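You operate a simulated robot arm through the tools that you are given. There is no shell and no other tool. Be economical: measure what you need, move in short steps, check, and stop when the job is done.

The job below is to be done with a simulated robot arm. You get a single attempt, and the scene is never put back.

JOB
Spoon yeast into the grey tub, then refill the yeast tub from the oldest pack.
Fine: one level small spoon; the pack with the first date; within 40 ml of the line; spoon and pack go back; the lid snaps shut.

It is judged by the outcome, as a careful person would: the job done as asked, and still so three seconds after it is handed in. It fails if anything else is knocked over, pushed out of place, dropped, spilled or broken. Lids that push on must go on centred and level and be pressed home; caps that screw on are set level and turned clockwise until they are tight.

ROBOT AND FRAMES
A 7-joint arm with a two-finger parallel gripper, fixed in place. Base frame: the origin is at the foot of the arm, x ahead of it, y to its left, z up; the work surface is at about z = 0.9. Readings come in m, rad, newtons and seconds.
With the tool pointing down near the work surface it reaches from about 0.24 to 0.68 m from the base axis. Its first joint turns from -1.152 to 1.152 rad. Payload 2.4 kg.
The TCP is the grasp point between the finger pads, 0.03 m short of the fingertips. In the tool frame z runs along the fingers and y along their closing line. The gripper opens to 0.094 m. The fingers are 0.028 m wide and 0.01 m thick; the gripper's body (0.05 by 0.096 m) begins 0.055 m behind the TCP.
Orientation is told as [roll, pitch, yaw] about the base's x, y, z axes, in that order, counted from this pose: with the fingers straight down and closing along the base's y, the tool's x points along the base's -x, its y along +y and its z along -z.

CONTROLS
- The arm moves only by the tool nudge_tool. Its argument "motion" is a list that holds one entry, the list of rows, each a list of 7 numbers: the closure in counts, from 0 (fully open) to 255 (shut), then the shift along the tool's x, y, z in units of 200 mm (1.0 is 200 mm), then the turn, a rotation vector about the tool's x, y, z in units of 180 degrees (1.0 is 180 degrees). In form: [[[jaw, tx, ty, tz, ax, ay, az], ...]]. A call has 1 to 10 rows; each row is the pose to reach, as a shift and turn from the pose commanded when the call began, along the tool's axes at that moment. A call with a number of a shift or a turn outside -1 to 1 is refused whole. A row lasts 0.2 s, in which the tool goes at most 0.05 m and 0.15 rad; a call with a longer step from one row to the next is refused whole, and so is a gripper value outside its range. A pose out of reach is approached as far as the arm can. The call stops where the force on the tool passes 90 N (or 10 N more than at its start, if that is more) or the arm is blocked; 0.2 s more then pass. The fingers move at their own pace (about 0.153 m/s each) and stop on an object; they squeeze with about 30 N. The grip force told is the motor's: it shows also when the fingers shut on nothing. Time passes only in rows, and 0.2 s behind the last, so rows that repeat a pose let the fingers close. It gives the time, the measured TCP pose, the force on the tool (base axes), the opening and the grip force at its end, in the units of the frame above (readings bear some noise), with the torque about the TCP (base axes, N m) and any sound that the robot's microphone picked up, and new pictures: "show" is both (left out), scene, wrist or none.
- Cameras (640 x 400 px; columns grow to the right, rows downward): "scene" is fixed at [0.0498, 0.4844, 1.4455]; the picture's right is [-0.61, -0.79, 0.00], its down [-0.43, 0.33, -0.84] and it looks along [0.66, -0.51, -0.54] (base axes); focal length 315 px, centre (320, 200). "wrist" rides on the gripper at [0.076, 0.014, -0.102] in the tool frame; the picture's right is [-0.18, 0.98, 0.00], its down [-0.75, -0.14, -0.64] and it looks along [-0.63, -0.12, 0.77] (tool axes); focal length 243 px, centre (320, 200). There is no depth. A picture from a camera that has moved, and an enlarged one, comes with that camera's place and axes in the base frame and with its lens.
- inspect(camera, box): a new picture of the part [left, top, right, bottom] of that camera's present view, enlarged. It takes no simulated time.
- job_done(): hands the job in; it is judged then, once.

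Go step by step. Nothing tells you positions but the pictures and the camera data: compare them with the known pose of the tool, close in by small moves and look again before you grip or let go. The budget is 120 turns and 200 pictures, counting those below and the enlarged ones. Unless the task says otherwise, let go and move clear before handing in, and close with one line.

The tools are called after ">>>" as name(argument=value, ...) on one line, values as JSON. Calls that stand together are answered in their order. nudge_tool: Moves the arm, as the interface text tells. Its arguments: {"type":"object","properties":{"motion":{"type":"array","items":{"type":"array","items":{"type":"array","items":{"type":"number"}}}},"show":{"type":"string","enum":["both","scene","wrist","none"]}},"required":["motion"]} The other tools are called the same way: inspect (camera, box) takes an enlarged picture of a part of a camera's view; job_done () hands the job in.

At the start:

```text
time: 0.0
tool_pos: [0.4376, 0.1101, 1.2613]
orientation: [-0.001, 0.0, -0.001]
force: [-0.9, 0.6, 0.6]
torque: [-0.01, -0.01, 0.01]
grip_width: 0.0941
gripper_force: 0.1
```

scene: 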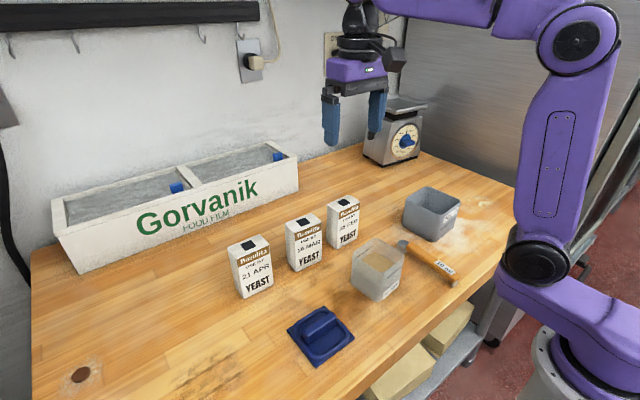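
wrist: 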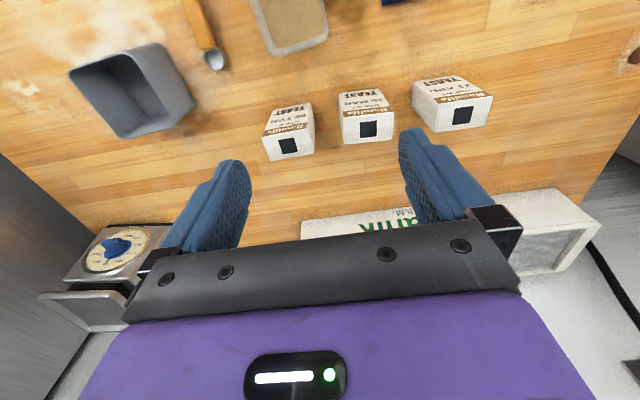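

I see three yeast packs, a clear tub with some yeast, a grey tub, a spoon with a wooden handle and a blue lid. I'll zoom in on the details first.

>>> inspect(camera="scene", box=[220, 180, 380, 300])

>>> inspect(camera="scene", box=[340, 170, 500, 310])

>>> inspect(camera="scene", box=[260, 290, 380, 380])

>>> inspect(camera="wrist", box=[60, 0, 360, 180])

```text
3.33 times, centred on (300, 240) of scene
camera zoom: at [0.0498, 0.4844, 1.4455], right [-0.61, -0.79, 0.0], down [-0.43, 0.33, -0.84], along [0.66, -0.51, -0.54], focal length 1051 px, centre (387, 67)
```

zoom: 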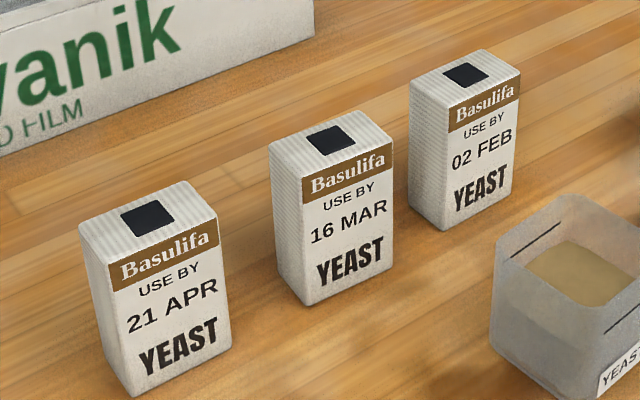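

```text
2.86 times, centred on (420, 240) of scene
camera zoom: at [0.0498, 0.4844, 1.4455], right [-0.61, -0.79, 0.0], down [-0.43, 0.33, -0.84], along [0.66, -0.51, -0.54], focal length 901 px, centre (34, 86)
```

zoom: 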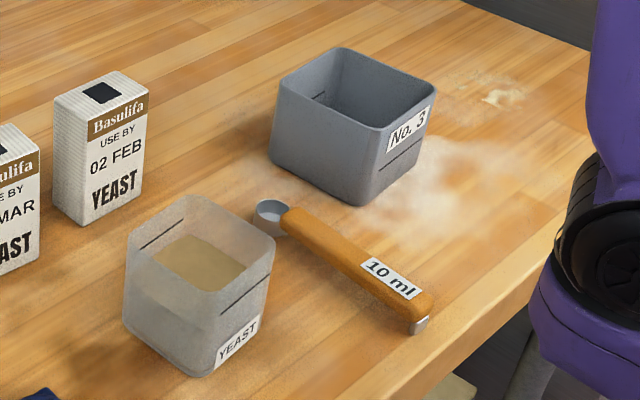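

```text
4.44 times, centred on (320, 335) of scene
camera zoom: at [0.0498, 0.4844, 1.4455], right [-0.61, -0.79, 0.0], down [-0.43, 0.33, -0.84], along [0.66, -0.51, -0.54], focal length 1402 px, centre (320, -400)
```

zoom: 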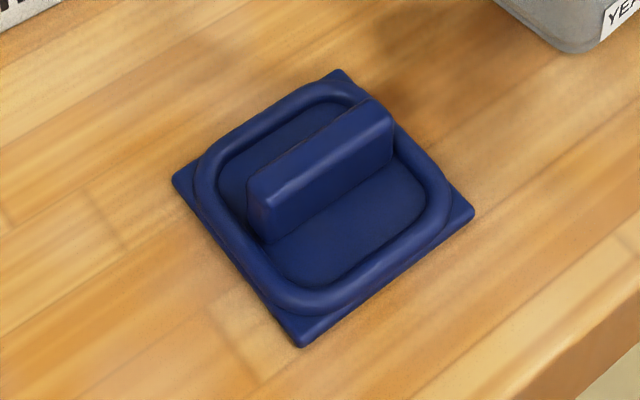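

```text
2.13 times, centred on (210, 90) of wrist
camera zoom: at [0.36, 0.1241, 1.3644], right [0.18, 0.98, 0.0], down [0.75, -0.14, 0.64], along [0.63, -0.12, -0.77], focal length 518 px, centre (555, 435)
```

zoom: 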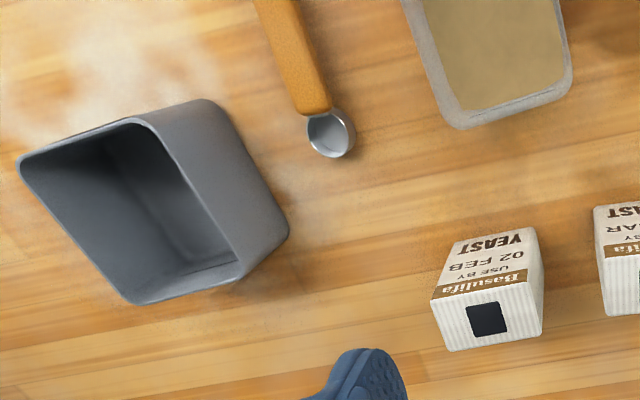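

The oldest pack is 02 FEB, the one nearest the grey tub. The spoon lies along x at about y = -0.055, the yeast tub is at about (0.36, 0.095) and the grey tub at about (0.42, -0.19). I'll pull back to get a better look from above.

>>> nudge_tool(motion=[[[0, 0.2, -0.1, 0, 0, 0, 0], [0, 0.4, -0.2, 0, 0, 0, 0], [0, 0.6, -0.3, 0, 0, 0, 0], [0, 0.78, -0.4, 0, 0, 0, 0], [0, 0.78, -0.4, 0, 0, 0, 0]]])

```text
time: 1.2
tool_pos: [0.2791, 0.0306, 1.2616]
orientation: [0.001, -0.001, 0.0]
force: [0.4, 0.1, -0.1]
torque: [0.0, 0.0, 0.03]
grip_width: 0.0941
gripper_force: 0.0
camera wrist: at [0.2033, 0.0441, 1.3639], right [0.18, 0.98, 0.0], down [0.75, -0.14, 0.64], along [0.63, -0.12, -0.77], focal length 243 px, centre (320, 200)
```

scene: 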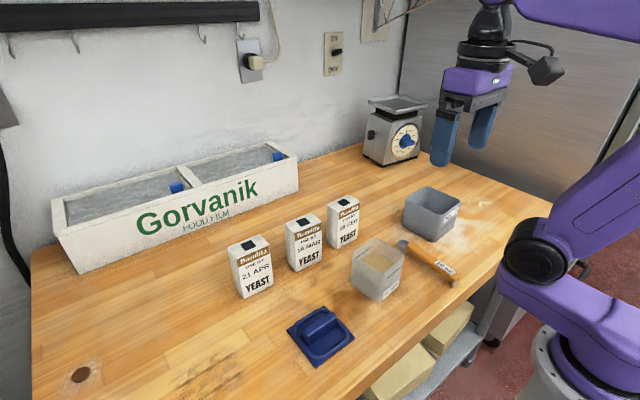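
wrist: 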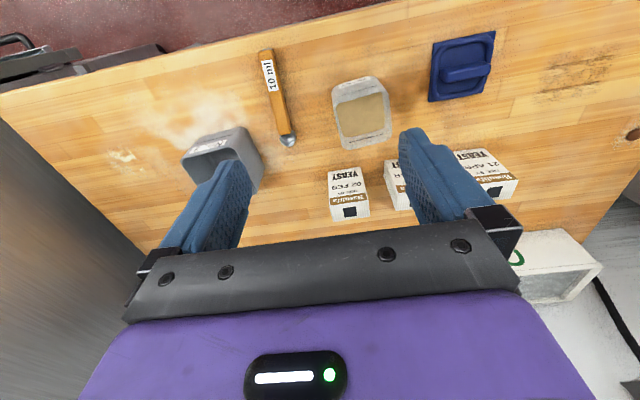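

>>> inspect(camera="wrist", box=[170, 30, 410, 230])

>>> inspect(camera="wrist", box=[320, 20, 520, 150])

>>> inspect(camera="scene", box=[340, 230, 420, 305])

>>> inspect(camera="scene", box=[390, 180, 470, 290])

```text
2.00 times, centred on (290, 130) of wrist
camera zoom: at [0.2033, 0.0441, 1.3639], right [0.18, 0.98, 0.0], down [0.75, -0.14, 0.64], along [0.63, -0.12, -0.77], focal length 485 px, centre (380, 340)
```

zoom: 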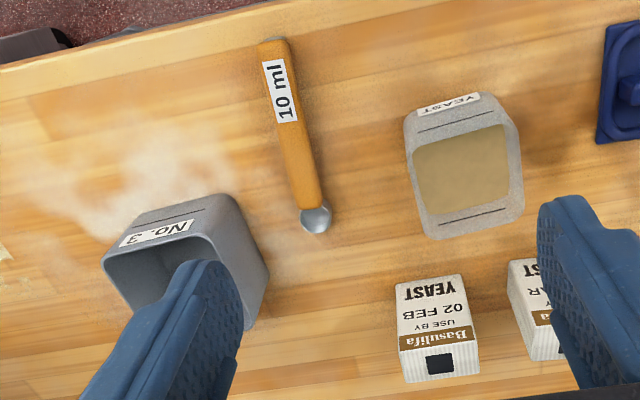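

```text
3.08 times, centred on (420, 85) of wrist
camera zoom: at [0.2033, 0.0441, 1.3639], right [0.18, 0.98, 0.0], down [0.75, -0.14, 0.64], along [0.63, -0.12, -0.77], focal length 746 px, centre (12, 554)
```

zoom: 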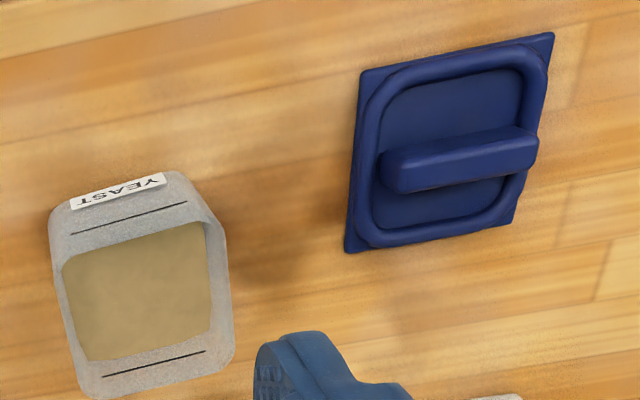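

```text
5.33 times, centred on (380, 268) of scene
camera zoom: at [0.0498, 0.4844, 1.4455], right [-0.61, -0.79, 0.0], down [-0.43, 0.33, -0.84], along [0.66, -0.51, -0.54], focal length 1682 px, centre (0, -160)
```

zoom: 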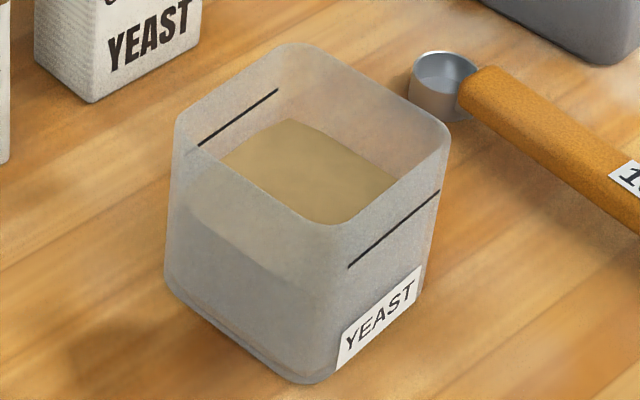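

```text
3.64 times, centred on (430, 235) of scene
camera zoom: at [0.0498, 0.4844, 1.4455], right [-0.61, -0.79, 0.0], down [-0.43, 0.33, -0.84], along [0.66, -0.51, -0.54], focal length 1147 px, centre (-80, 73)
```

zoom: 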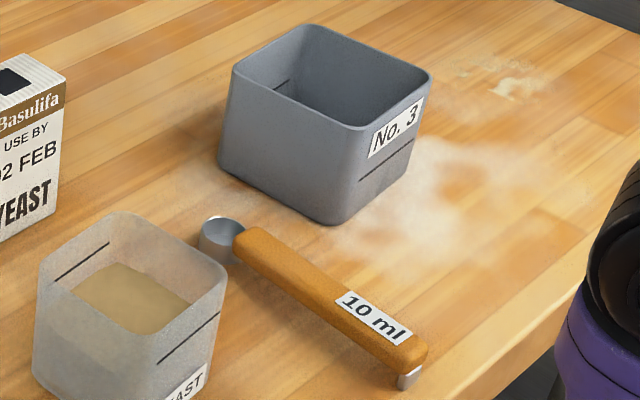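

The spoon's handle runs from about (0.253, -0.051) to (0.386, -0.057), with the bowl at 0.402. I'll hover above the handle with the tool pitched 30° forward.

>>> nudge_tool(motion=[[[0, -0.02, -0.084, 0.2, 0, -0.034, 0.003], [0, -0.04, -0.168, 0.4, 0, -0.067, 0.006], [0, -0.06, -0.252, 0.6, 0, -0.1, 0.01], [0, -0.08, -0.336, 0.8, 0, -0.134, 0.013], [0, -0.1, -0.42, 0.99, 0, -0.167, 0.016], [0, -0.1, -0.42, 0.99, 0, -0.167, 0.016]]])

```text
time: 2.8
tool_pos: [0.3195, -0.0799, 1.074]
orientation: [0.016, -0.524, -0.177]
force: [-0.4, 0.2, -0.2]
torque: [0.01, 0.0, 0.03]
grip_width: 0.0943
gripper_force: 0.1
out of reach, approached as far as the arm can: row 4, 5, 6
stopped in row 6: the arm was blocked; the commanded pose is now the measured one
camera wrist: at [0.2061, -0.0463, 1.1247], right [0.32, 0.94, 0.1], down [0.3, -0.21, 0.93], along [0.9, -0.27, -0.35], focal length 243 px, centre (320, 200)
```

scene: 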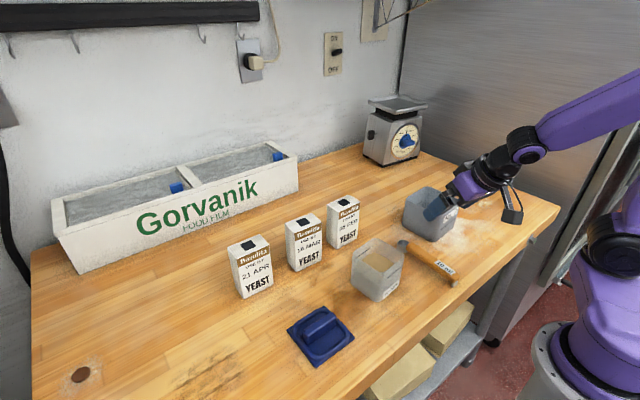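
wrist: 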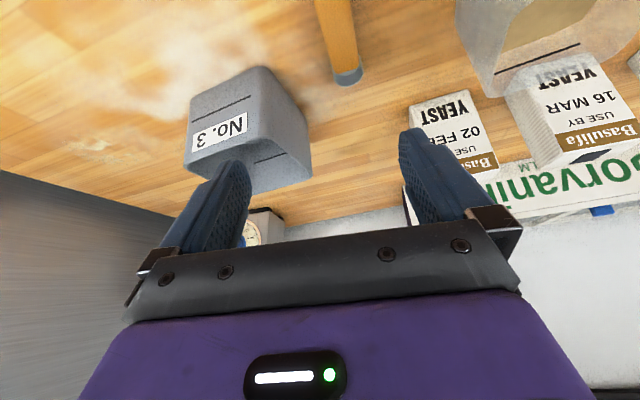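

A 30° forward pitch isn't reachable this close to the base. I'll back up and test a backward pitch (fingers pointing toward the base), which would help with scooping.

>>> nudge_tool(motion=[[[0, -0.08, 0, -0.13, 0, 0.045, 0], [0, -0.16, 0, -0.26, 0, 0.09, 0], [0, -0.23, 0, -0.39, 0, 0.135, 0], [0, -0.3, 0, -0.52, 0, 0.18, 0], [0, -0.3, 0, -0.52, 0, 0.225, 0], [0, -0.3, 0, -0.52, 0, 0.27, 0], [0, -0.3, 0, -0.52, 0, 0.315, 0], [0, -0.3, 0, -0.52, 0, 0.36, 0], [0, -0.3, 0, -0.52, 0, 0.405, 0], [0, -0.3, 0, -0.52, 0, 0.44, 0]]], show="scene")

```text
time: 5.0
tool_pos: [0.2884, -0.0757, 1.1926]
orientation: [0.022, 0.86, -0.153]
force: [0.0, 0.4, 0.3]
torque: [0.01, -0.01, 0.02]
grip_width: 0.0937
gripper_force: 0.1
out of reach, approached as far as the arm can: row 10
```

scene: 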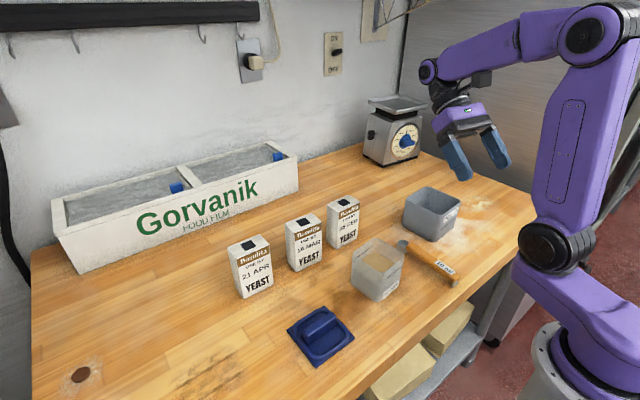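

Backward pitch of about 49° works, so a vertical grip on the handle will do. I'll level the tool and hover over the handle.

>>> nudge_tool(motion=[[[0, 0, 0, 0, 0, -0.045, 0], [0, -0.1, 0.03, 0.07, 0, -0.09, 0], [0, -0.2, 0.06, 0.14, 0, -0.135, 0], [0, -0.3, 0.08, 0.21, 0, -0.18, 0], [0, -0.418, 0.11, 0.28, 0, -0.225, 0], [0, -0.418, 0.11, 0.28, 0, -0.274, 0], [0, -0.418, 0.11, 0.28, 0, -0.274, 0]]])

```text
refused: row 6 steps farther than a row can; nothing moved
```

>>> nudge_tool(motion=[[[0, 0, 0, 0, 0, -0.046, 0], [0, -0.1, 0.03, 0.07, 0, -0.092, 0], [0, -0.2, 0.06, 0.14, 0, -0.138, 0], [0, -0.3, 0.08, 0.21, 0, -0.184, 0], [0, -0.418, 0.11, 0.28, 0, -0.23, 0], [0, -0.418, 0.11, 0.28, 0, -0.274, 0], [0, -0.418, 0.11, 0.28, 0, -0.274, 0]]])

```text
time: 6.6
tool_pos: [0.306, -0.0555, 1.0918]
orientation: [0.013, -0.004, -0.17]
force: [0.0, 0.2, 0.3]
torque: [0.02, 0.0, -0.01]
grip_width: 0.0942
gripper_force: 0.1
camera wrist: at [0.2324, -0.0296, 1.1941], right [0.35, 0.94, 0.01], down [0.72, -0.27, 0.64], along [0.61, -0.21, -0.77], focal length 243 px, centre (320, 200)
```

scene: 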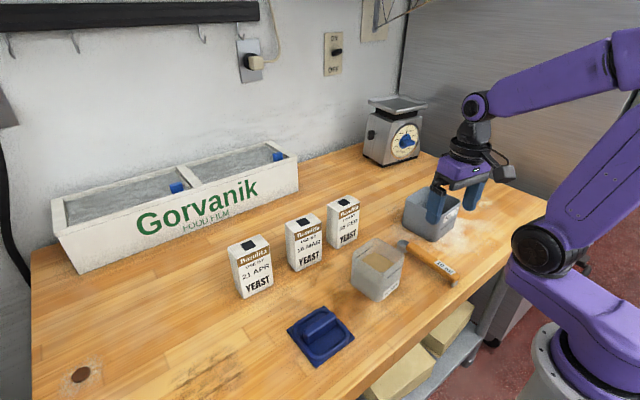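
wrist: 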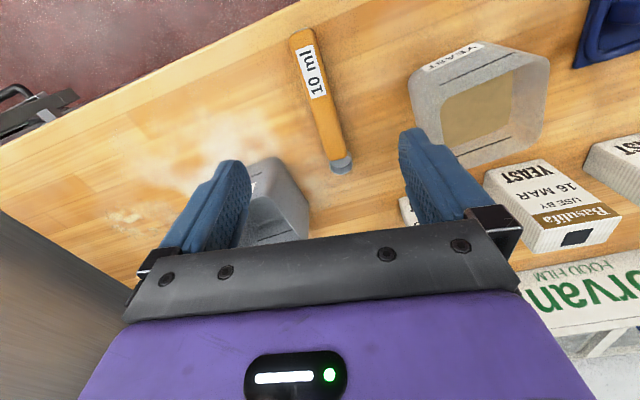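

The handle is confirmed at y of about -0.0545 where x is about 0.295. I'll correct the yaw and descend.

>>> nudge_tool(motion=[[[0, 0.02, 0, 0.2, 0, 0, -0.02], [0, 0.04, 0, 0.4, 0, 0, -0.038], [0, 0.05, 0, 0.6, 0, 0, -0.038], [0, 0.05, 0, 0.7, 0, 0, -0.038], [0, 0.05, 0, 0.7, 0, 0, -0.038]]])

```text
time: 7.8
tool_pos: [0.2954, -0.0517, 0.9512]
orientation: [0.013, -0.003, -0.049]
force: [0.6, -0.1, 0.4]
torque: [-0.03, 0.02, -0.01]
grip_width: 0.0937
gripper_force: 0.0
camera wrist: at [0.22, -0.0347, 1.0529], right [0.23, 0.97, 0.01], down [0.74, -0.19, 0.64], along [0.63, -0.14, -0.77], focal length 243 px, centre (320, 200)
```

scene: 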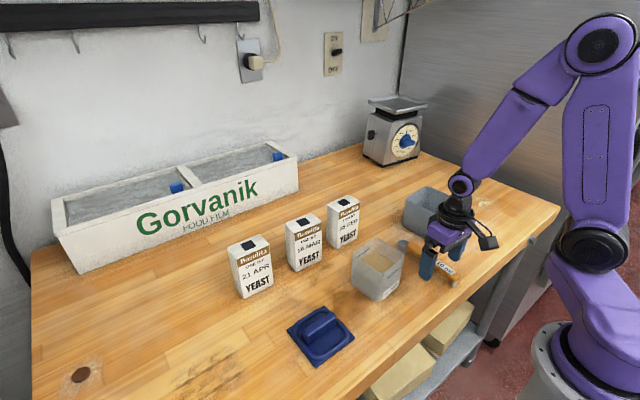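
wrist: 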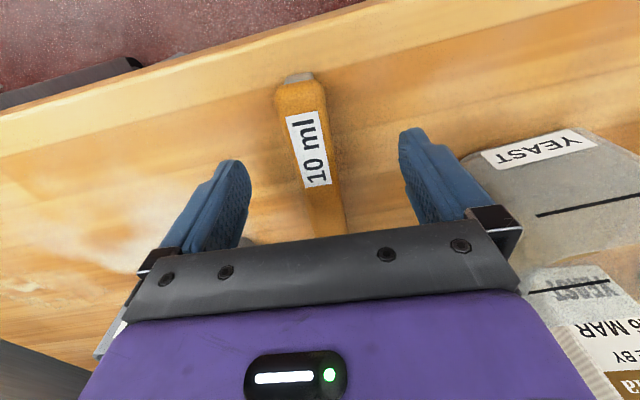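

The handle is centred between the fingers. I'll descend to z of about 0.934 and close.

>>> nudge_tool(motion=[[[0, 0, -0.01, 0.085, 0, 0, 0], [120, 0, -0.01, 0.085, 0, 0, 0], [200, 0, -0.01, 0.085, 0, 0, 0], [255, 0, -0.01, 0.085, 0, 0, 0], [255, 0, -0.01, 0.085, 0, 0, 0]]])

```text
time: 9.0
tool_pos: [0.2958, -0.0534, 0.9349]
orientation: [0.014, -0.004, -0.049]
force: [-1.5, 0.0, 8.5]
torque: [0.12, 0.02, -0.1]
grip_width: 0.0284
gripper_force: 30.1
camera wrist: at [0.2199, -0.0364, 1.0367], right [0.23, 0.97, 0.01], down [0.74, -0.19, 0.64], along [0.63, -0.14, -0.77], focal length 243 px, centre (320, 200)
```

scene: 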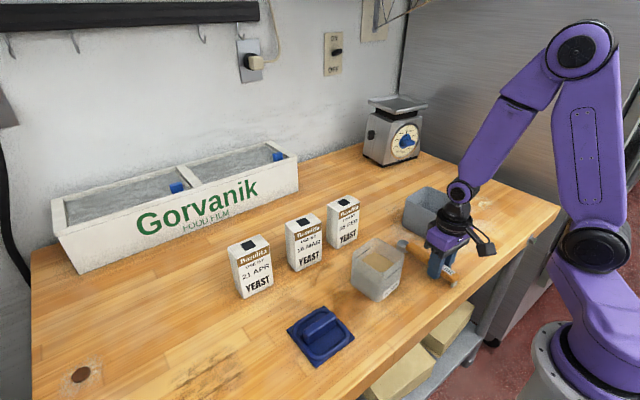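
wrist: 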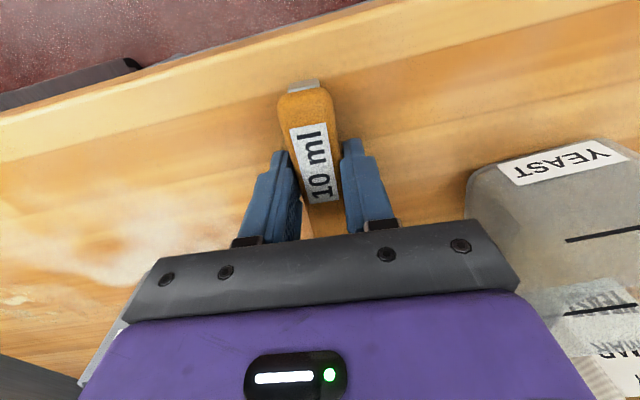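

Gripped (the handle is 28 mm wide). I'll lift it straight up and check it.

>>> nudge_tool(motion=[[[255, 0, 0, -0.1, 0, 0, 0], [255, 0, 0, -0.3, 0, 0, 0], [255, 0, 0, -0.5, 0, 0, 0], [255, 0, 0, -0.7, 0, 0, 0], [255, 0, 0, -0.9, 0, 0, 0], [255, 0, 0, -1.0, 0, 0, 0], [255, 0, 0, -1.0, 0, 0, 0]]], show="none")

>>> inspect(camera="scene", box=[350, 100, 530, 300])

```text
time: 10.6
tool_pos: [0.2952, -0.0563, 1.1346]
orientation: [0.012, -0.003, -0.049]
force: [0.4, -0.1, -0.4]
torque: [0.03, 0.02, 0.03]
grip_width: 0.0
gripper_force: 30.1
```

```text
2.00 times, centred on (440, 200) of scene
camera zoom: at [0.0498, 0.4844, 1.4455], right [-0.61, -0.79, 0.0], down [-0.43, 0.33, -0.84], along [0.66, -0.51, -0.54], focal length 631 px, centre (80, 200)
```

zoom: 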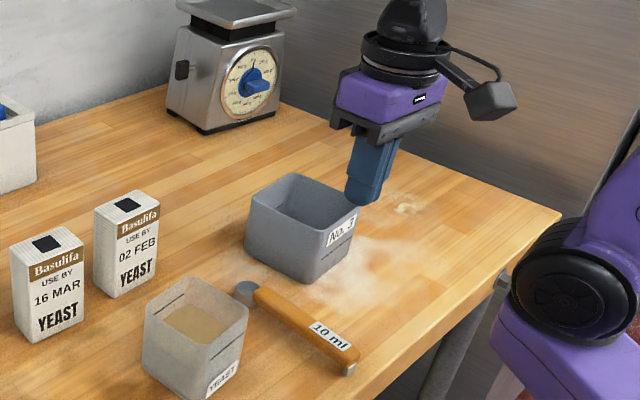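

The spoon slipped out of the grip, so the grip was probably too high on a rounded handle. I'll look closely at the spoon.

>>> inspect(camera="scene", box=[395, 230, 465, 290])

>>> nudge_tool(motion=[[[100, 0, 0, 0, 0, 0, 0], [0, 0, 0, 0.2, 0, 0, 0], [0, 0, 0, 0.4, 0, 0, 0], [0, 0, 0, 0.6, 0, 0, 0], [0, 0, 0, 0.65, 0, 0, 0]]], show="wrist")

```text
6.67 times, centred on (430, 260) of scene
camera zoom: at [0.0498, 0.4844, 1.4455], right [-0.61, -0.79, 0.0], down [-0.43, 0.33, -0.84], along [0.66, -0.51, -0.54], focal length 2103 px, centre (-413, -200)
```

zoom: 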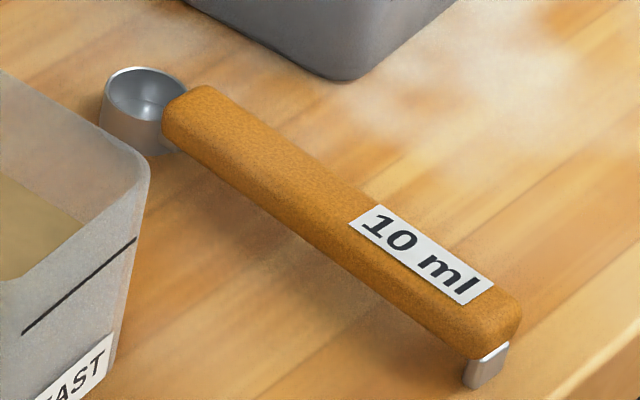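

```text
time: 11.8
tool_pos: [0.2946, -0.0543, 1.0041]
orientation: [0.012, -0.003, -0.049]
force: [-0.2, 1.0, 0.4]
torque: [0.02, 0.03, 0.01]
grip_width: 0.0938
gripper_force: 0.0
camera wrist: at [0.2199, -0.0383, 1.1064], right [0.23, 0.97, 0.01], down [0.74, -0.19, 0.64], along [0.63, -0.14, -0.77], focal length 243 px, centre (320, 200)
```

wrist: 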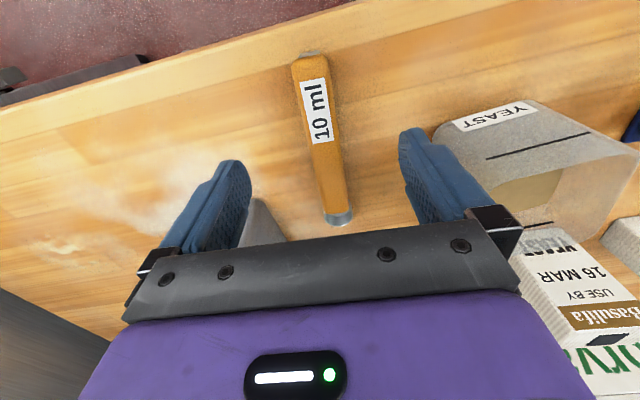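

The handle's top triangulates to z of about 0.93 and it is about 26 mm wide. I'll grip again slightly lower, nearer its middle, and lift gently to see what happens.

>>> nudge_tool(motion=[[[0, -0.05, 0, 0.15, 0, 0, 0], [0, -0.1, 0, 0.3, 0, 0, 0], [0, -0.1, 0, 0.362, 0, 0, 0], [0, -0.1, 0, 0.362, 0, 0, 0]]], show="both")

```text
time: 12.8
tool_pos: [0.3158, -0.0551, 0.9324]
orientation: [0.013, -0.003, -0.05]
force: [0.5, -1.0, -1.2]
torque: [-0.01, 0.01, 0.01]
grip_width: 0.094
gripper_force: 0.0
camera wrist: at [0.2396, -0.0377, 1.0347], right [0.23, 0.97, 0.01], down [0.74, -0.19, 0.64], along [0.63, -0.14, -0.77], focal length 243 px, centre (320, 200)
```

scene: 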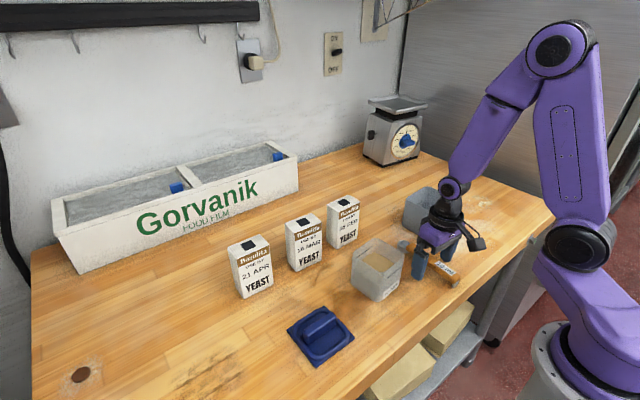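
wrist: 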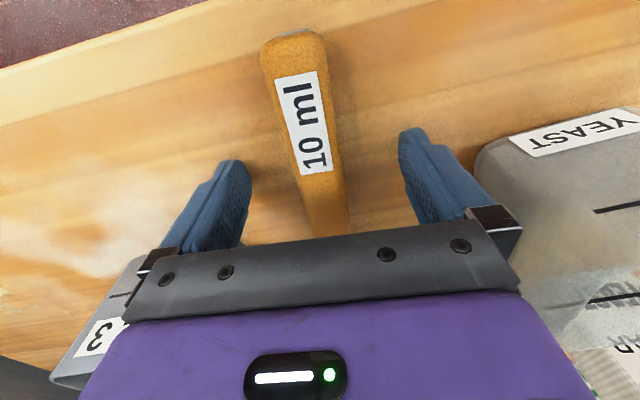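

Touching nothing yet. I'll close and read the force and width.

>>> nudge_tool(motion=[[[150, 0, 0, 0, 0, 0, 0], [190, 0, 0, 0, 0, 0, 0], [255, 0, 0, 0, 0, 0, 0], [255, 0, 0, 0, 0, 0, 0], [255, 0, 0, 0, 0, 0, 0], [255, 0, 0, -0.02, 0, 0, 0], [255, 0, 0, -0.04, 0, 0, 0], [255, 0, 0, -0.06, 0, 0, 0], [255, 0, 0, -0.08, 0, 0, 0], [255, 0, 0, -0.1, 0, 0, 0]]], show="both")

```text
time: 15.0
tool_pos: [0.3151, -0.056, 0.9519]
orientation: [0.013, -0.003, -0.049]
force: [0.2, 0.0, -1.5]
torque: [0.01, 0.06, 0.01]
grip_width: 0.03
gripper_force: 30.1
camera wrist: at [0.2399, -0.0378, 1.0549], right [0.23, 0.97, 0.01], down [0.74, -0.19, 0.64], along [0.63, -0.14, -0.77], focal length 243 px, centre (320, 200)
```

scene: 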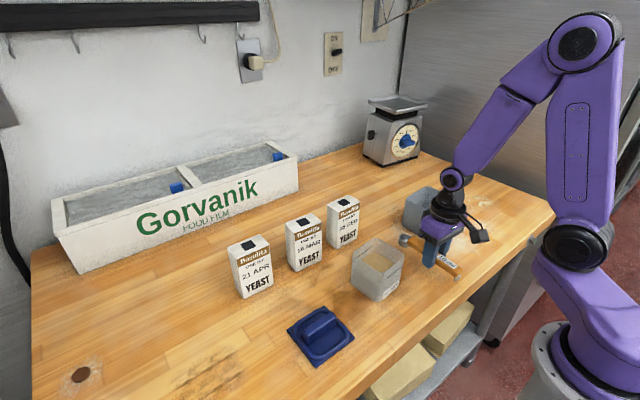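
wrist: 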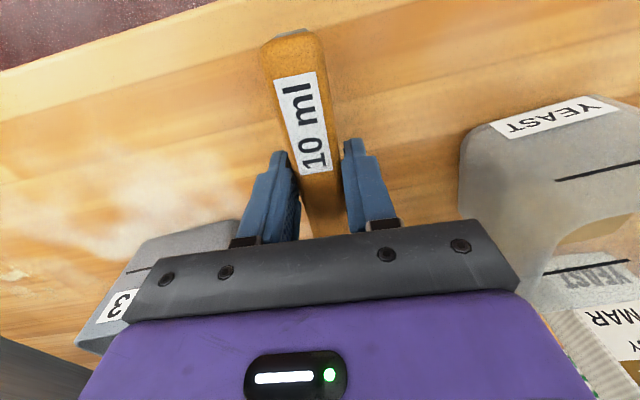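

It's held this time (30 mm width, about 1.2 N of weight). I'll lift it up slowly.

>>> nudge_tool(motion=[[[255, 0, 0, -0.1, 0, 0, 0], [255, 0, 0, -0.2, 0, 0, 0], [255, 0, 0, -0.35, 0, 0, 0], [255, 0, 0, -0.5, 0, 0, 0], [255, 0, 0, -0.65, 0, 0, 0], [255, 0, 0, -0.8, 0, 0, 0], [255, 0, 0, -0.9, 0, 0, 0], [255, 0, 0, -0.95, 0, 0, 0]]], show="both")

>>> inspect(camera="scene", box=[350, 130, 500, 310])

```text
time: 16.8
tool_pos: [0.3153, -0.0567, 1.1432]
orientation: [0.012, -0.004, -0.049]
force: [-0.5, 0.0, -1.0]
torque: [-0.01, 0.06, 0.04]
grip_width: 0.0299
gripper_force: 29.6
camera wrist: at [0.2387, -0.0404, 1.2453], right [0.23, 0.97, 0.01], down [0.74, -0.19, 0.64], along [0.63, -0.14, -0.77], focal length 243 px, centre (320, 200)
```

scene: 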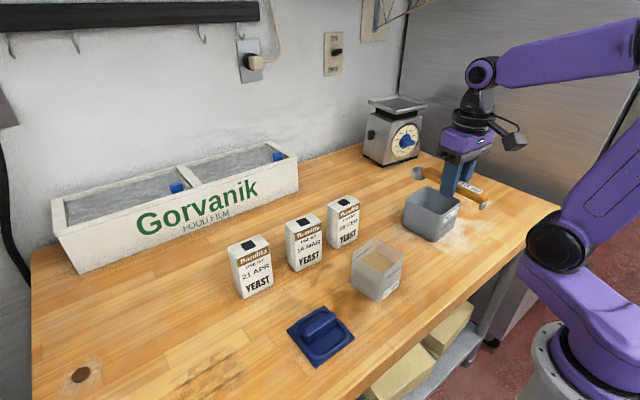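
wrist: 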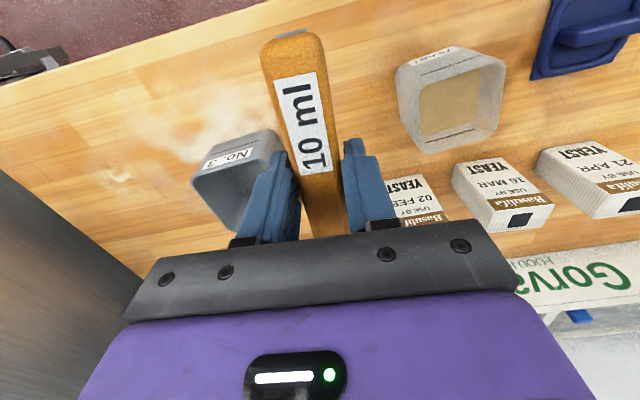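

```text
2.22 times, centred on (425, 220) of scene
camera zoom: at [0.0498, 0.4844, 1.4455], right [-0.61, -0.79, 0.0], down [-0.43, 0.33, -0.84], along [0.66, -0.51, -0.54], focal length 701 px, centre (87, 156)
```

zoom: 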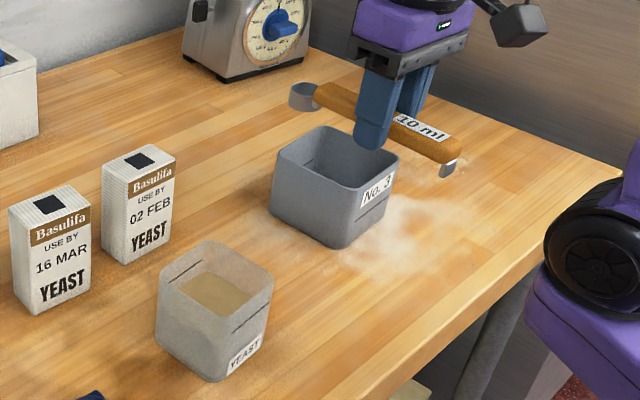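

The spoon is held, with the bowl rim about 0.089 m ahead of the TCP and 0.02 m below it. I'll measure the tub and yeast level more closely.

>>> inspect(camera="wrist", box=[385, 30, 515, 160])

>>> inspect(camera="scene", box=[345, 230, 410, 305])

```text
3.08 times, centred on (450, 95) of wrist
camera zoom: at [0.2387, -0.0404, 1.2453], right [0.23, 0.97, 0.01], down [0.74, -0.19, 0.64], along [0.63, -0.14, -0.77], focal length 746 px, centre (-80, 523)
```

zoom: 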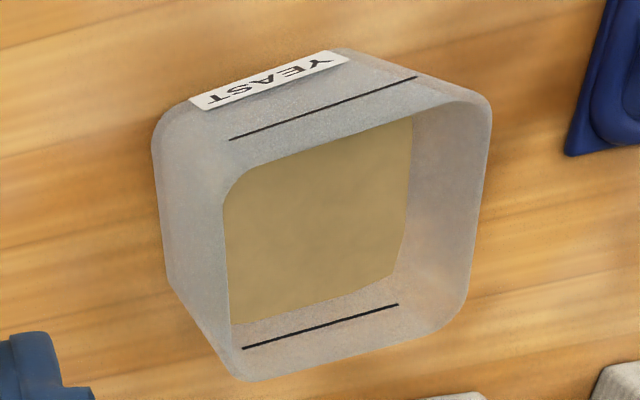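

```text
5.33 times, centred on (378, 268) of scene
camera zoom: at [0.0498, 0.4844, 1.4455], right [-0.61, -0.79, 0.0], down [-0.43, 0.33, -0.84], along [0.66, -0.51, -0.54], focal length 1682 px, centre (13, -160)
```

zoom: 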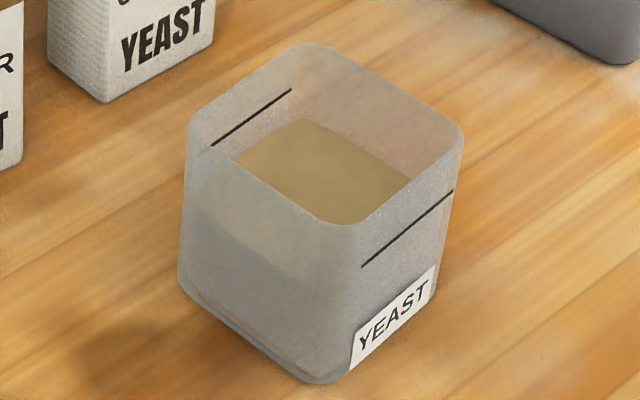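

I measured the tub:

| Feature | Value |
|---|---|
| Centre | (0.361, 0.087) |
| Yaw | about +0.09 rad |
| Rim | z of about 0.992 |
| Line | z of about 0.972 |
| Yeast surface | z of about 0.954 |

I'll move the spoon over the tub, then pitch it.

>>> nudge_tool(motion=[[[255, -0.015, 0.18, 0.03, 0, 0, -0.01], [255, -0.03, 0.36, 0.06, 0, 0, -0.02], [255, -0.045, 0.54, 0.09, 0, 0, -0.033], [255, -0.063, 0.722, 0.115, 0, 0, -0.044], [255, -0.063, 0.722, 0.115, 0, 0, -0.044]]], show="none")

```text
time: 18.0
tool_pos: [0.3352, 0.0891, 1.1223]
orientation: [0.013, -0.005, 0.09]
force: [-0.1, 0.1, -1.4]
torque: [0.0, 0.11, 0.01]
grip_width: 0.0299
gripper_force: 29.8
```

>>> nudge_tool(motion=[[[255, 0, 0, 0, 0, 0.045, 0], [255, 0, 0, 0, 0, 0.09, 0], [255, 0, 0, 0, 0, 0.135, 0], [255, 0, 0, 0, 0, 0.18, 0], [255, 0, 0, 0, 0, 0.225, 0], [255, 0, 0, 0, 0, 0.27, 0], [255, 0, 0, 0, 0, 0.31, 0], [255, 0, 0, 0, 0, 0.31, 0]]], show="both")

>>> inspect(camera="scene", box=[320, 160, 450, 310])

```text
time: 19.8
tool_pos: [0.3352, 0.0873, 1.1216]
orientation: [0.022, 0.969, 0.107]
force: [0.3, -0.4, -0.7]
torque: [0.01, 0.05, -0.02]
grip_width: 0.0302
gripper_force: 29.7
camera wrist: at [0.3752, 0.1034, 1.2423], right [0.02, 0.99, -0.14], down [0.96, -0.05, -0.26], along [-0.27, -0.13, -0.96], focal length 243 px, centre (320, 200)
```

scene: 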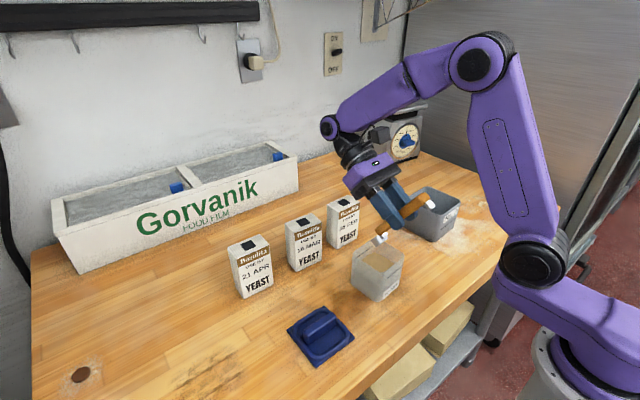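
wrist: 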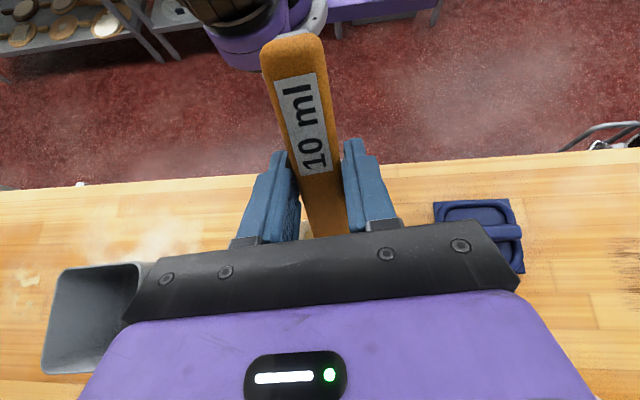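

```text
2.67 times, centred on (385, 235) of scene
camera zoom: at [0.0499, 0.4844, 1.4455], right [-0.61, -0.79, 0.0], down [-0.43, 0.33, -0.84], along [0.66, -0.51, -0.54], focal length 841 px, centre (147, 107)
```

zoom: 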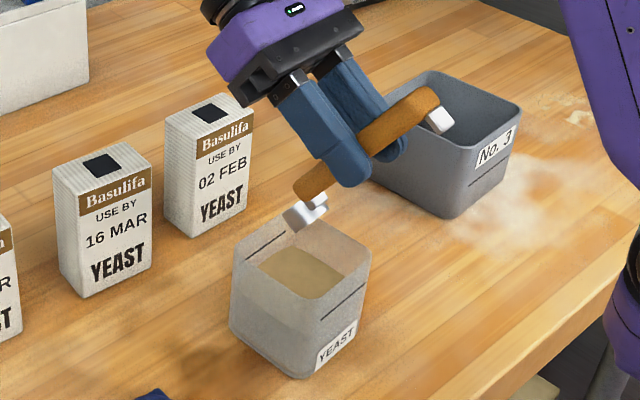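

A pitch of 55° is reachable. I'll shift forward 13 mm and go straight down 60 mm, then check clearance.

>>> nudge_tool(motion=[[[255, -0.037, 0, -0.054, 0, 0, 0], [255, -0.119, 0, 0.003, 0, 0, 0], [255, -0.202, 0, 0.06, 0, 0, 0], [255, -0.284, 0, 0.116, 0, 0, 0], [255, -0.284, 0, 0.116, 0, 0, 0]]], show="none")

>>> inspect(camera="scene", box=[340, 200, 430, 305])

```text
time: 21.0
tool_pos: [0.3478, 0.0886, 1.0616]
orientation: [0.02, 0.967, 0.107]
force: [-0.5, 0.1, -1.6]
torque: [0.02, 0.01, 0.01]
grip_width: 0.0298
gripper_force: 29.8
```

```text
3.81 times, centred on (385, 252) of scene
camera zoom: at [0.0498, 0.4844, 1.4455], right [-0.61, -0.79, 0.0], down [-0.43, 0.33, -0.84], along [0.66, -0.51, -0.54], focal length 1202 px, centre (72, 0)
```

zoom: 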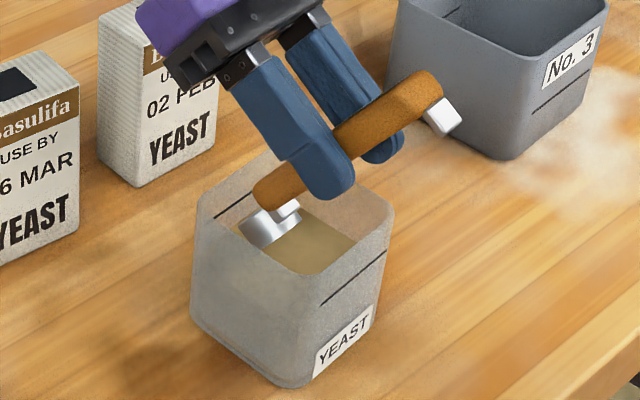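

The bowl is cleanly inside the tub. I'll push it down into the yeast.

>>> nudge_tool(motion=[[[255, -0.041, 0, 0.028, 0, 0, 0], [255, -0.082, 0, 0.057, 0, 0, 0], [255, -0.124, 0, 0.085, 0, 0, 0], [255, -0.165, 0, 0.113, 0, 0, 0], [255, -0.165, 0, 0.113, 0, 0, 0]]], show="none")

>>> inspect(camera="scene", box=[340, 200, 430, 305])

```text
time: 22.2
tool_pos: [0.3475, 0.089, 1.0213]
orientation: [0.021, 0.969, 0.106]
force: [0.5, -0.6, -1.2]
torque: [-0.01, 0.01, 0.04]
grip_width: 0.0298
gripper_force: 29.8
```

```text
3.81 times, centred on (385, 252) of scene
camera zoom: at [0.0498, 0.4844, 1.4455], right [-0.61, -0.79, 0.0], down [-0.43, 0.33, -0.84], along [0.66, -0.51, -0.54], focal length 1202 px, centre (72, 0)
```

zoom: 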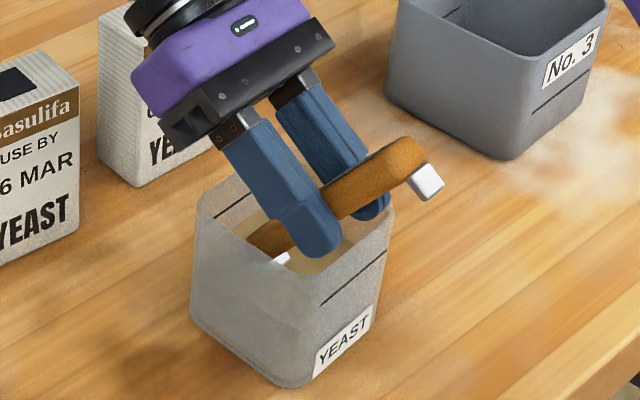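

The bowl is buried. I'll scoop by rotating it back to level while raising it over the near rim.

>>> nudge_tool(motion=[[[255, 0.044, 0, 0.04, 0, -0.0444, 0], [255, 0.107, 0, 0.0565, 0, -0.0861, 0], [255, 0.14, 0, 0.0703, 0, -0.1139, 0], [255, 0.168, 0, 0.0859, 0, -0.1417, 0], [255, 0.201, 0, 0.111, 0, -0.1861, 0], [255, 0.224, 0, 0.131, 0, -0.225, 0], [255, 0.244, 0, 0.144, 0, -0.2639, 0], [255, 0.278, 0, 0.1426, 0, -0.3083, 0], [255, 0.278, 0, 0.1426, 0, -0.3083, 0]]], show="none")

>>> inspect(camera="scene", box=[340, 190, 440, 305])

```text
time: 24.2
tool_pos: [0.2933, 0.085, 1.0511]
orientation: [0.012, -0.002, 0.09]
force: [-0.8, 0.8, -0.8]
torque: [-0.02, 0.08, 0.0]
grip_width: 0.0295
gripper_force: 30.4
```

```text
3.48 times, centred on (390, 248) of scene
camera zoom: at [0.0498, 0.4844, 1.4455], right [-0.61, -0.79, 0.0], down [-0.43, 0.33, -0.84], along [0.66, -0.51, -0.54], focal length 1097 px, centre (76, 35)
```

zoom: 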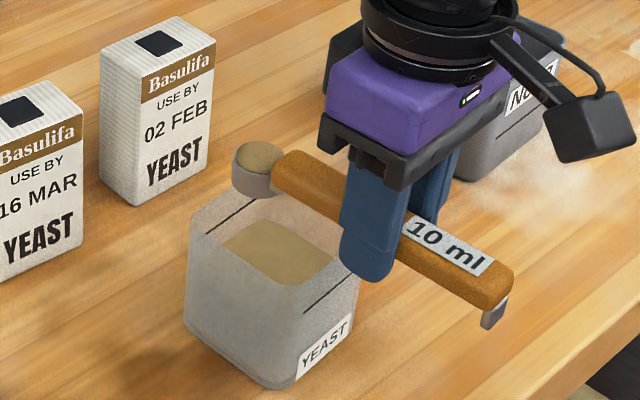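

I have a heaped spoonful. It must be levelled, so I'll zoom in.

>>> inspect(camera="scene", box=[368, 220, 408, 250])

```text
13.33 times, centred on (388, 235) of scene
camera zoom: at [0.0498, 0.4844, 1.4455], right [-0.61, -0.79, 0.0], down [-0.43, 0.33, -0.84], along [0.66, -0.51, -0.54], focal length 4206 px, centre (-587, -267)
```

zoom: 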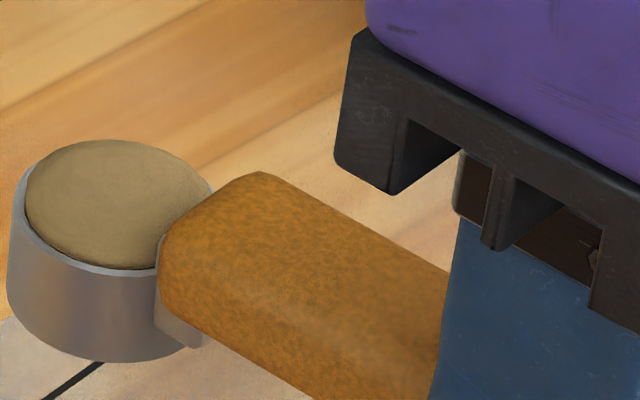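

The spoon is domed. I'll centre the bowl over the tub, tilt it 12° and bring it back so the excess falls into the tub, then look.

>>> nudge_tool(motion=[[[255, 0.08, 0, 0, 0, 0, 0], [255, 0.08, 0, 0, 0, 0.035, 0], [255, 0.08, 0, 0, 0, 0.067, 0], [255, 0.08, 0, 0, 0, 0.067, 0], [255, 0.08, 0, 0, 0, 0.035, 0], [255, 0.08, 0, 0, 0, 0, 0], [255, 0.08, 0, 0, 0, 0, 0]]], show="none")

>>> inspect(camera="scene", box=[368, 215, 418, 255])

```text
time: 25.8
tool_pos: [0.2769, 0.0832, 1.0518]
orientation: [0.011, -0.002, 0.088]
force: [0.0, 0.0, -1.2]
torque: [-0.07, 0.06, -0.02]
grip_width: 0.0298
gripper_force: 30.7
```

```text
10.00 times, centred on (393, 235) of scene
camera zoom: at [0.0498, 0.4844, 1.4455], right [-0.61, -0.79, 0.0], down [-0.43, 0.33, -0.84], along [0.66, -0.51, -0.54], focal length 3154 px, centre (-410, -150)
```

zoom: 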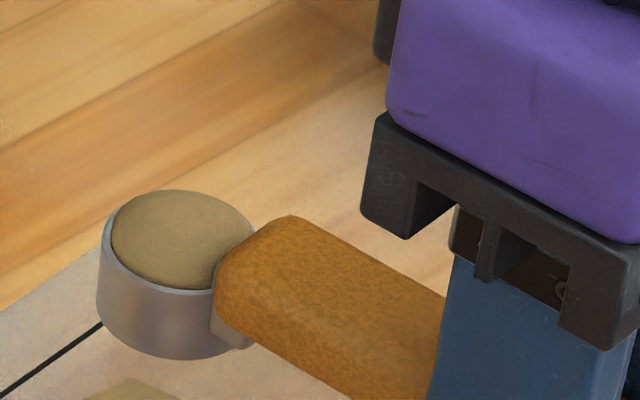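

Still domed. I'll try a bigger tilt of about 24°.

>>> nudge_tool(motion=[[[255, 0, 0, 0, 0, 0.045, 0], [255, 0, 0, 0, 0, 0.09, 0], [255, 0, 0, 0, 0, 0.133, 0], [255, 0, 0, 0, 0, 0.133, 0], [255, 0, 0, 0, 0, 0.133, 0], [255, 0, 0, 0, 0, 0.09, 0], [255, 0, 0, 0, 0, 0.045, 0], [255, 0, 0, 0, 0, 0, 0], [255, 0, 0, 0, 0, 0, 0]]], show="none")

>>> inspect(camera="scene", box=[368, 215, 418, 255])

```text
time: 27.8
tool_pos: [0.2768, 0.0831, 1.0498]
orientation: [0.01, -0.002, 0.089]
force: [-0.2, -0.4, -0.7]
torque: [-0.01, 0.08, -0.01]
grip_width: 0.0294
gripper_force: 30.0
```

```text
10.00 times, centred on (393, 235) of scene
camera zoom: at [0.0498, 0.4844, 1.4455], right [-0.61, -0.79, 0.0], down [-0.43, 0.33, -0.84], along [0.66, -0.51, -0.54], focal length 3154 px, centre (-410, -150)
```

zoom: 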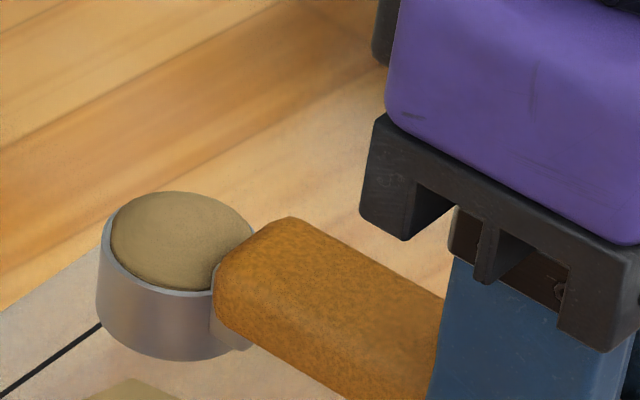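

>>> inspect(camera="scene", box=[374, 231, 396, 253])

```text
16.00 times, centred on (385, 242) of scene
camera zoom: at [0.0498, 0.4844, 1.4455], right [-0.61, -0.79, 0.0], down [-0.43, 0.33, -0.84], along [0.66, -0.51, -0.54], focal length 5047 px, centre (-720, -472)
```

zoom: 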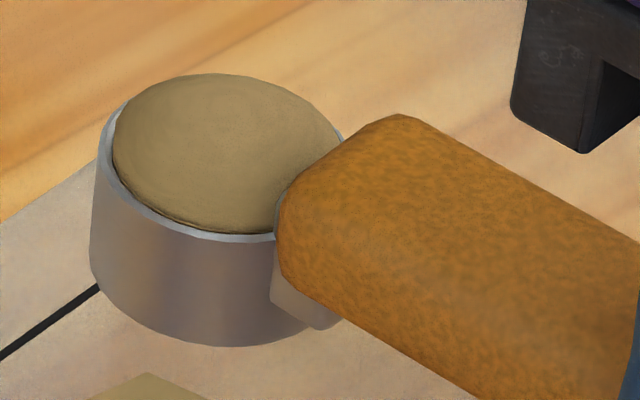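

Slightly lower but still domed. I'll tilt further, to 33°.

>>> nudge_tool(motion=[[[255, 0, 0, 0, 0, 0.045, 0], [255, 0, 0, 0, 0, 0.09, 0], [255, 0, 0, 0, 0, 0.135, 0], [255, 0, 0, 0, 0, 0.18, 0], [255, 0, 0, 0, 0, 0.18, 0], [255, 0, 0, 0, 0, 0.135, 0], [255, 0, 0, 0, 0, 0.09, 0], [255, 0, 0, 0, 0, 0.045, 0], [255, 0, 0, 0, 0, 0, 0], [255, 0, 0, 0, 0, 0, 0]]], show="none")

>>> inspect(camera="scene", box=[374, 231, 396, 253])

```text
time: 30.0
tool_pos: [0.2766, 0.0821, 1.0507]
orientation: [0.012, -0.002, 0.09]
force: [-0.3, -0.6, -0.9]
torque: [-0.01, 0.06, -0.01]
grip_width: 0.0298
gripper_force: 29.8
```

```text
16.00 times, centred on (385, 242) of scene
camera zoom: at [0.0498, 0.4844, 1.4455], right [-0.61, -0.79, 0.0], down [-0.43, 0.33, -0.84], along [0.66, -0.51, -0.54], focal length 5047 px, centre (-720, -472)
```

zoom: 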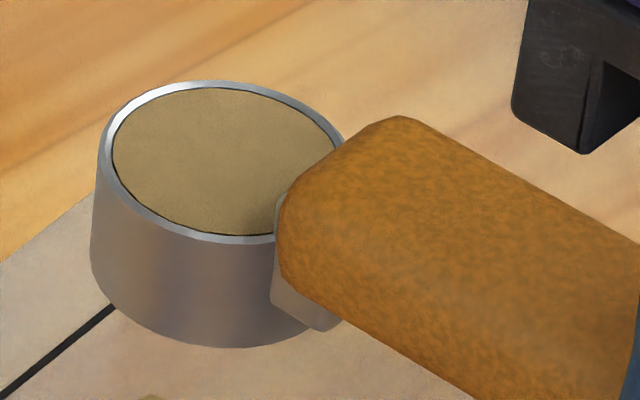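

Perfectly level now. I'll carry it gently up and across to the grey tub at about (0.425, -0.185).

>>> nudge_tool(motion=[[[255, 0, 0, -0.06, 0, 0, 0], [255, 0, 0, -0.16, 0, 0, 0], [255, 0, 0, -0.26, 0, 0, 0], [255, 0, 0, -0.33, 0, 0, 0], [255, -0.006, -0.06, -0.35, 0, 0, 0], [255, -0.018, -0.18, -0.35, 0, 0, 0], [255, -0.032, -0.32, -0.35, 0, 0, 0], [255, -0.046, -0.46, -0.35, 0, 0, 0], [255, -0.06, -0.6, -0.35, 0, 0, 0], [255, -0.07, -0.71, -0.35, 0, 0, 0]]], show="none")

>>> nudge_tool(motion=[[[255, -0.02, -0.08, 0, 0, 0, 0.005], [255, -0.05, -0.2, 0, 0, 0, 0.011], [255, -0.08, -0.34, 0, 0, 0, 0.018], [255, -0.11, -0.46, 0, 0, 0, 0.025], [255, -0.13, -0.56, 0, 0, 0, 0.029], [255, -0.145, -0.62, 0, 0, 0, 0.029], [255, -0.145, -0.62, 0, 0, 0, 0.029]]], show="scene")

>>> inspect(camera="scene", box=[380, 130, 500, 250])

```text
time: 32.2
tool_pos: [0.3034, -0.0579, 1.1201]
orientation: [0.013, -0.001, 0.092]
force: [-0.5, -0.4, -0.2]
torque: [-0.04, 0.1, -0.01]
grip_width: 0.0297
gripper_force: 29.8
```

```text
time: 33.8
tool_pos: [0.3466, -0.1796, 1.1184]
orientation: [0.011, -0.001, -0.003]
force: [0.2, 0.4, -2.5]
torque: [0.01, 0.09, 0.01]
grip_width: 0.0295
gripper_force: 30.3
```

scene: 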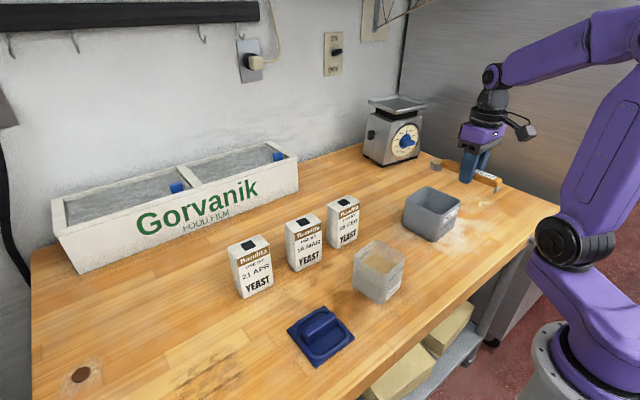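

```text
3.33 times, centred on (440, 190) of scene
camera zoom: at [0.0499, 0.4844, 1.4455], right [-0.61, -0.79, 0.0], down [-0.43, 0.33, -0.84], along [0.66, -0.51, -0.54], focal length 1051 px, centre (-80, 233)
```

zoom: 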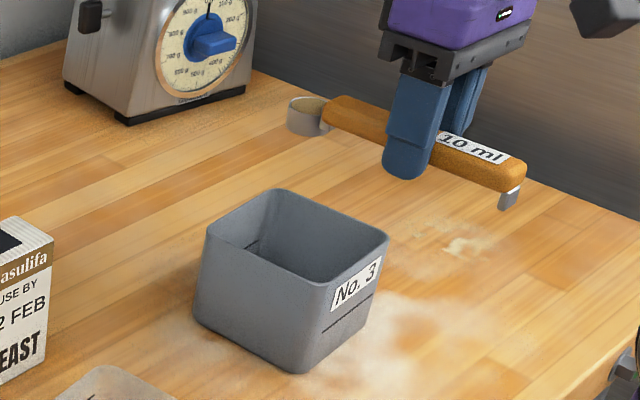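

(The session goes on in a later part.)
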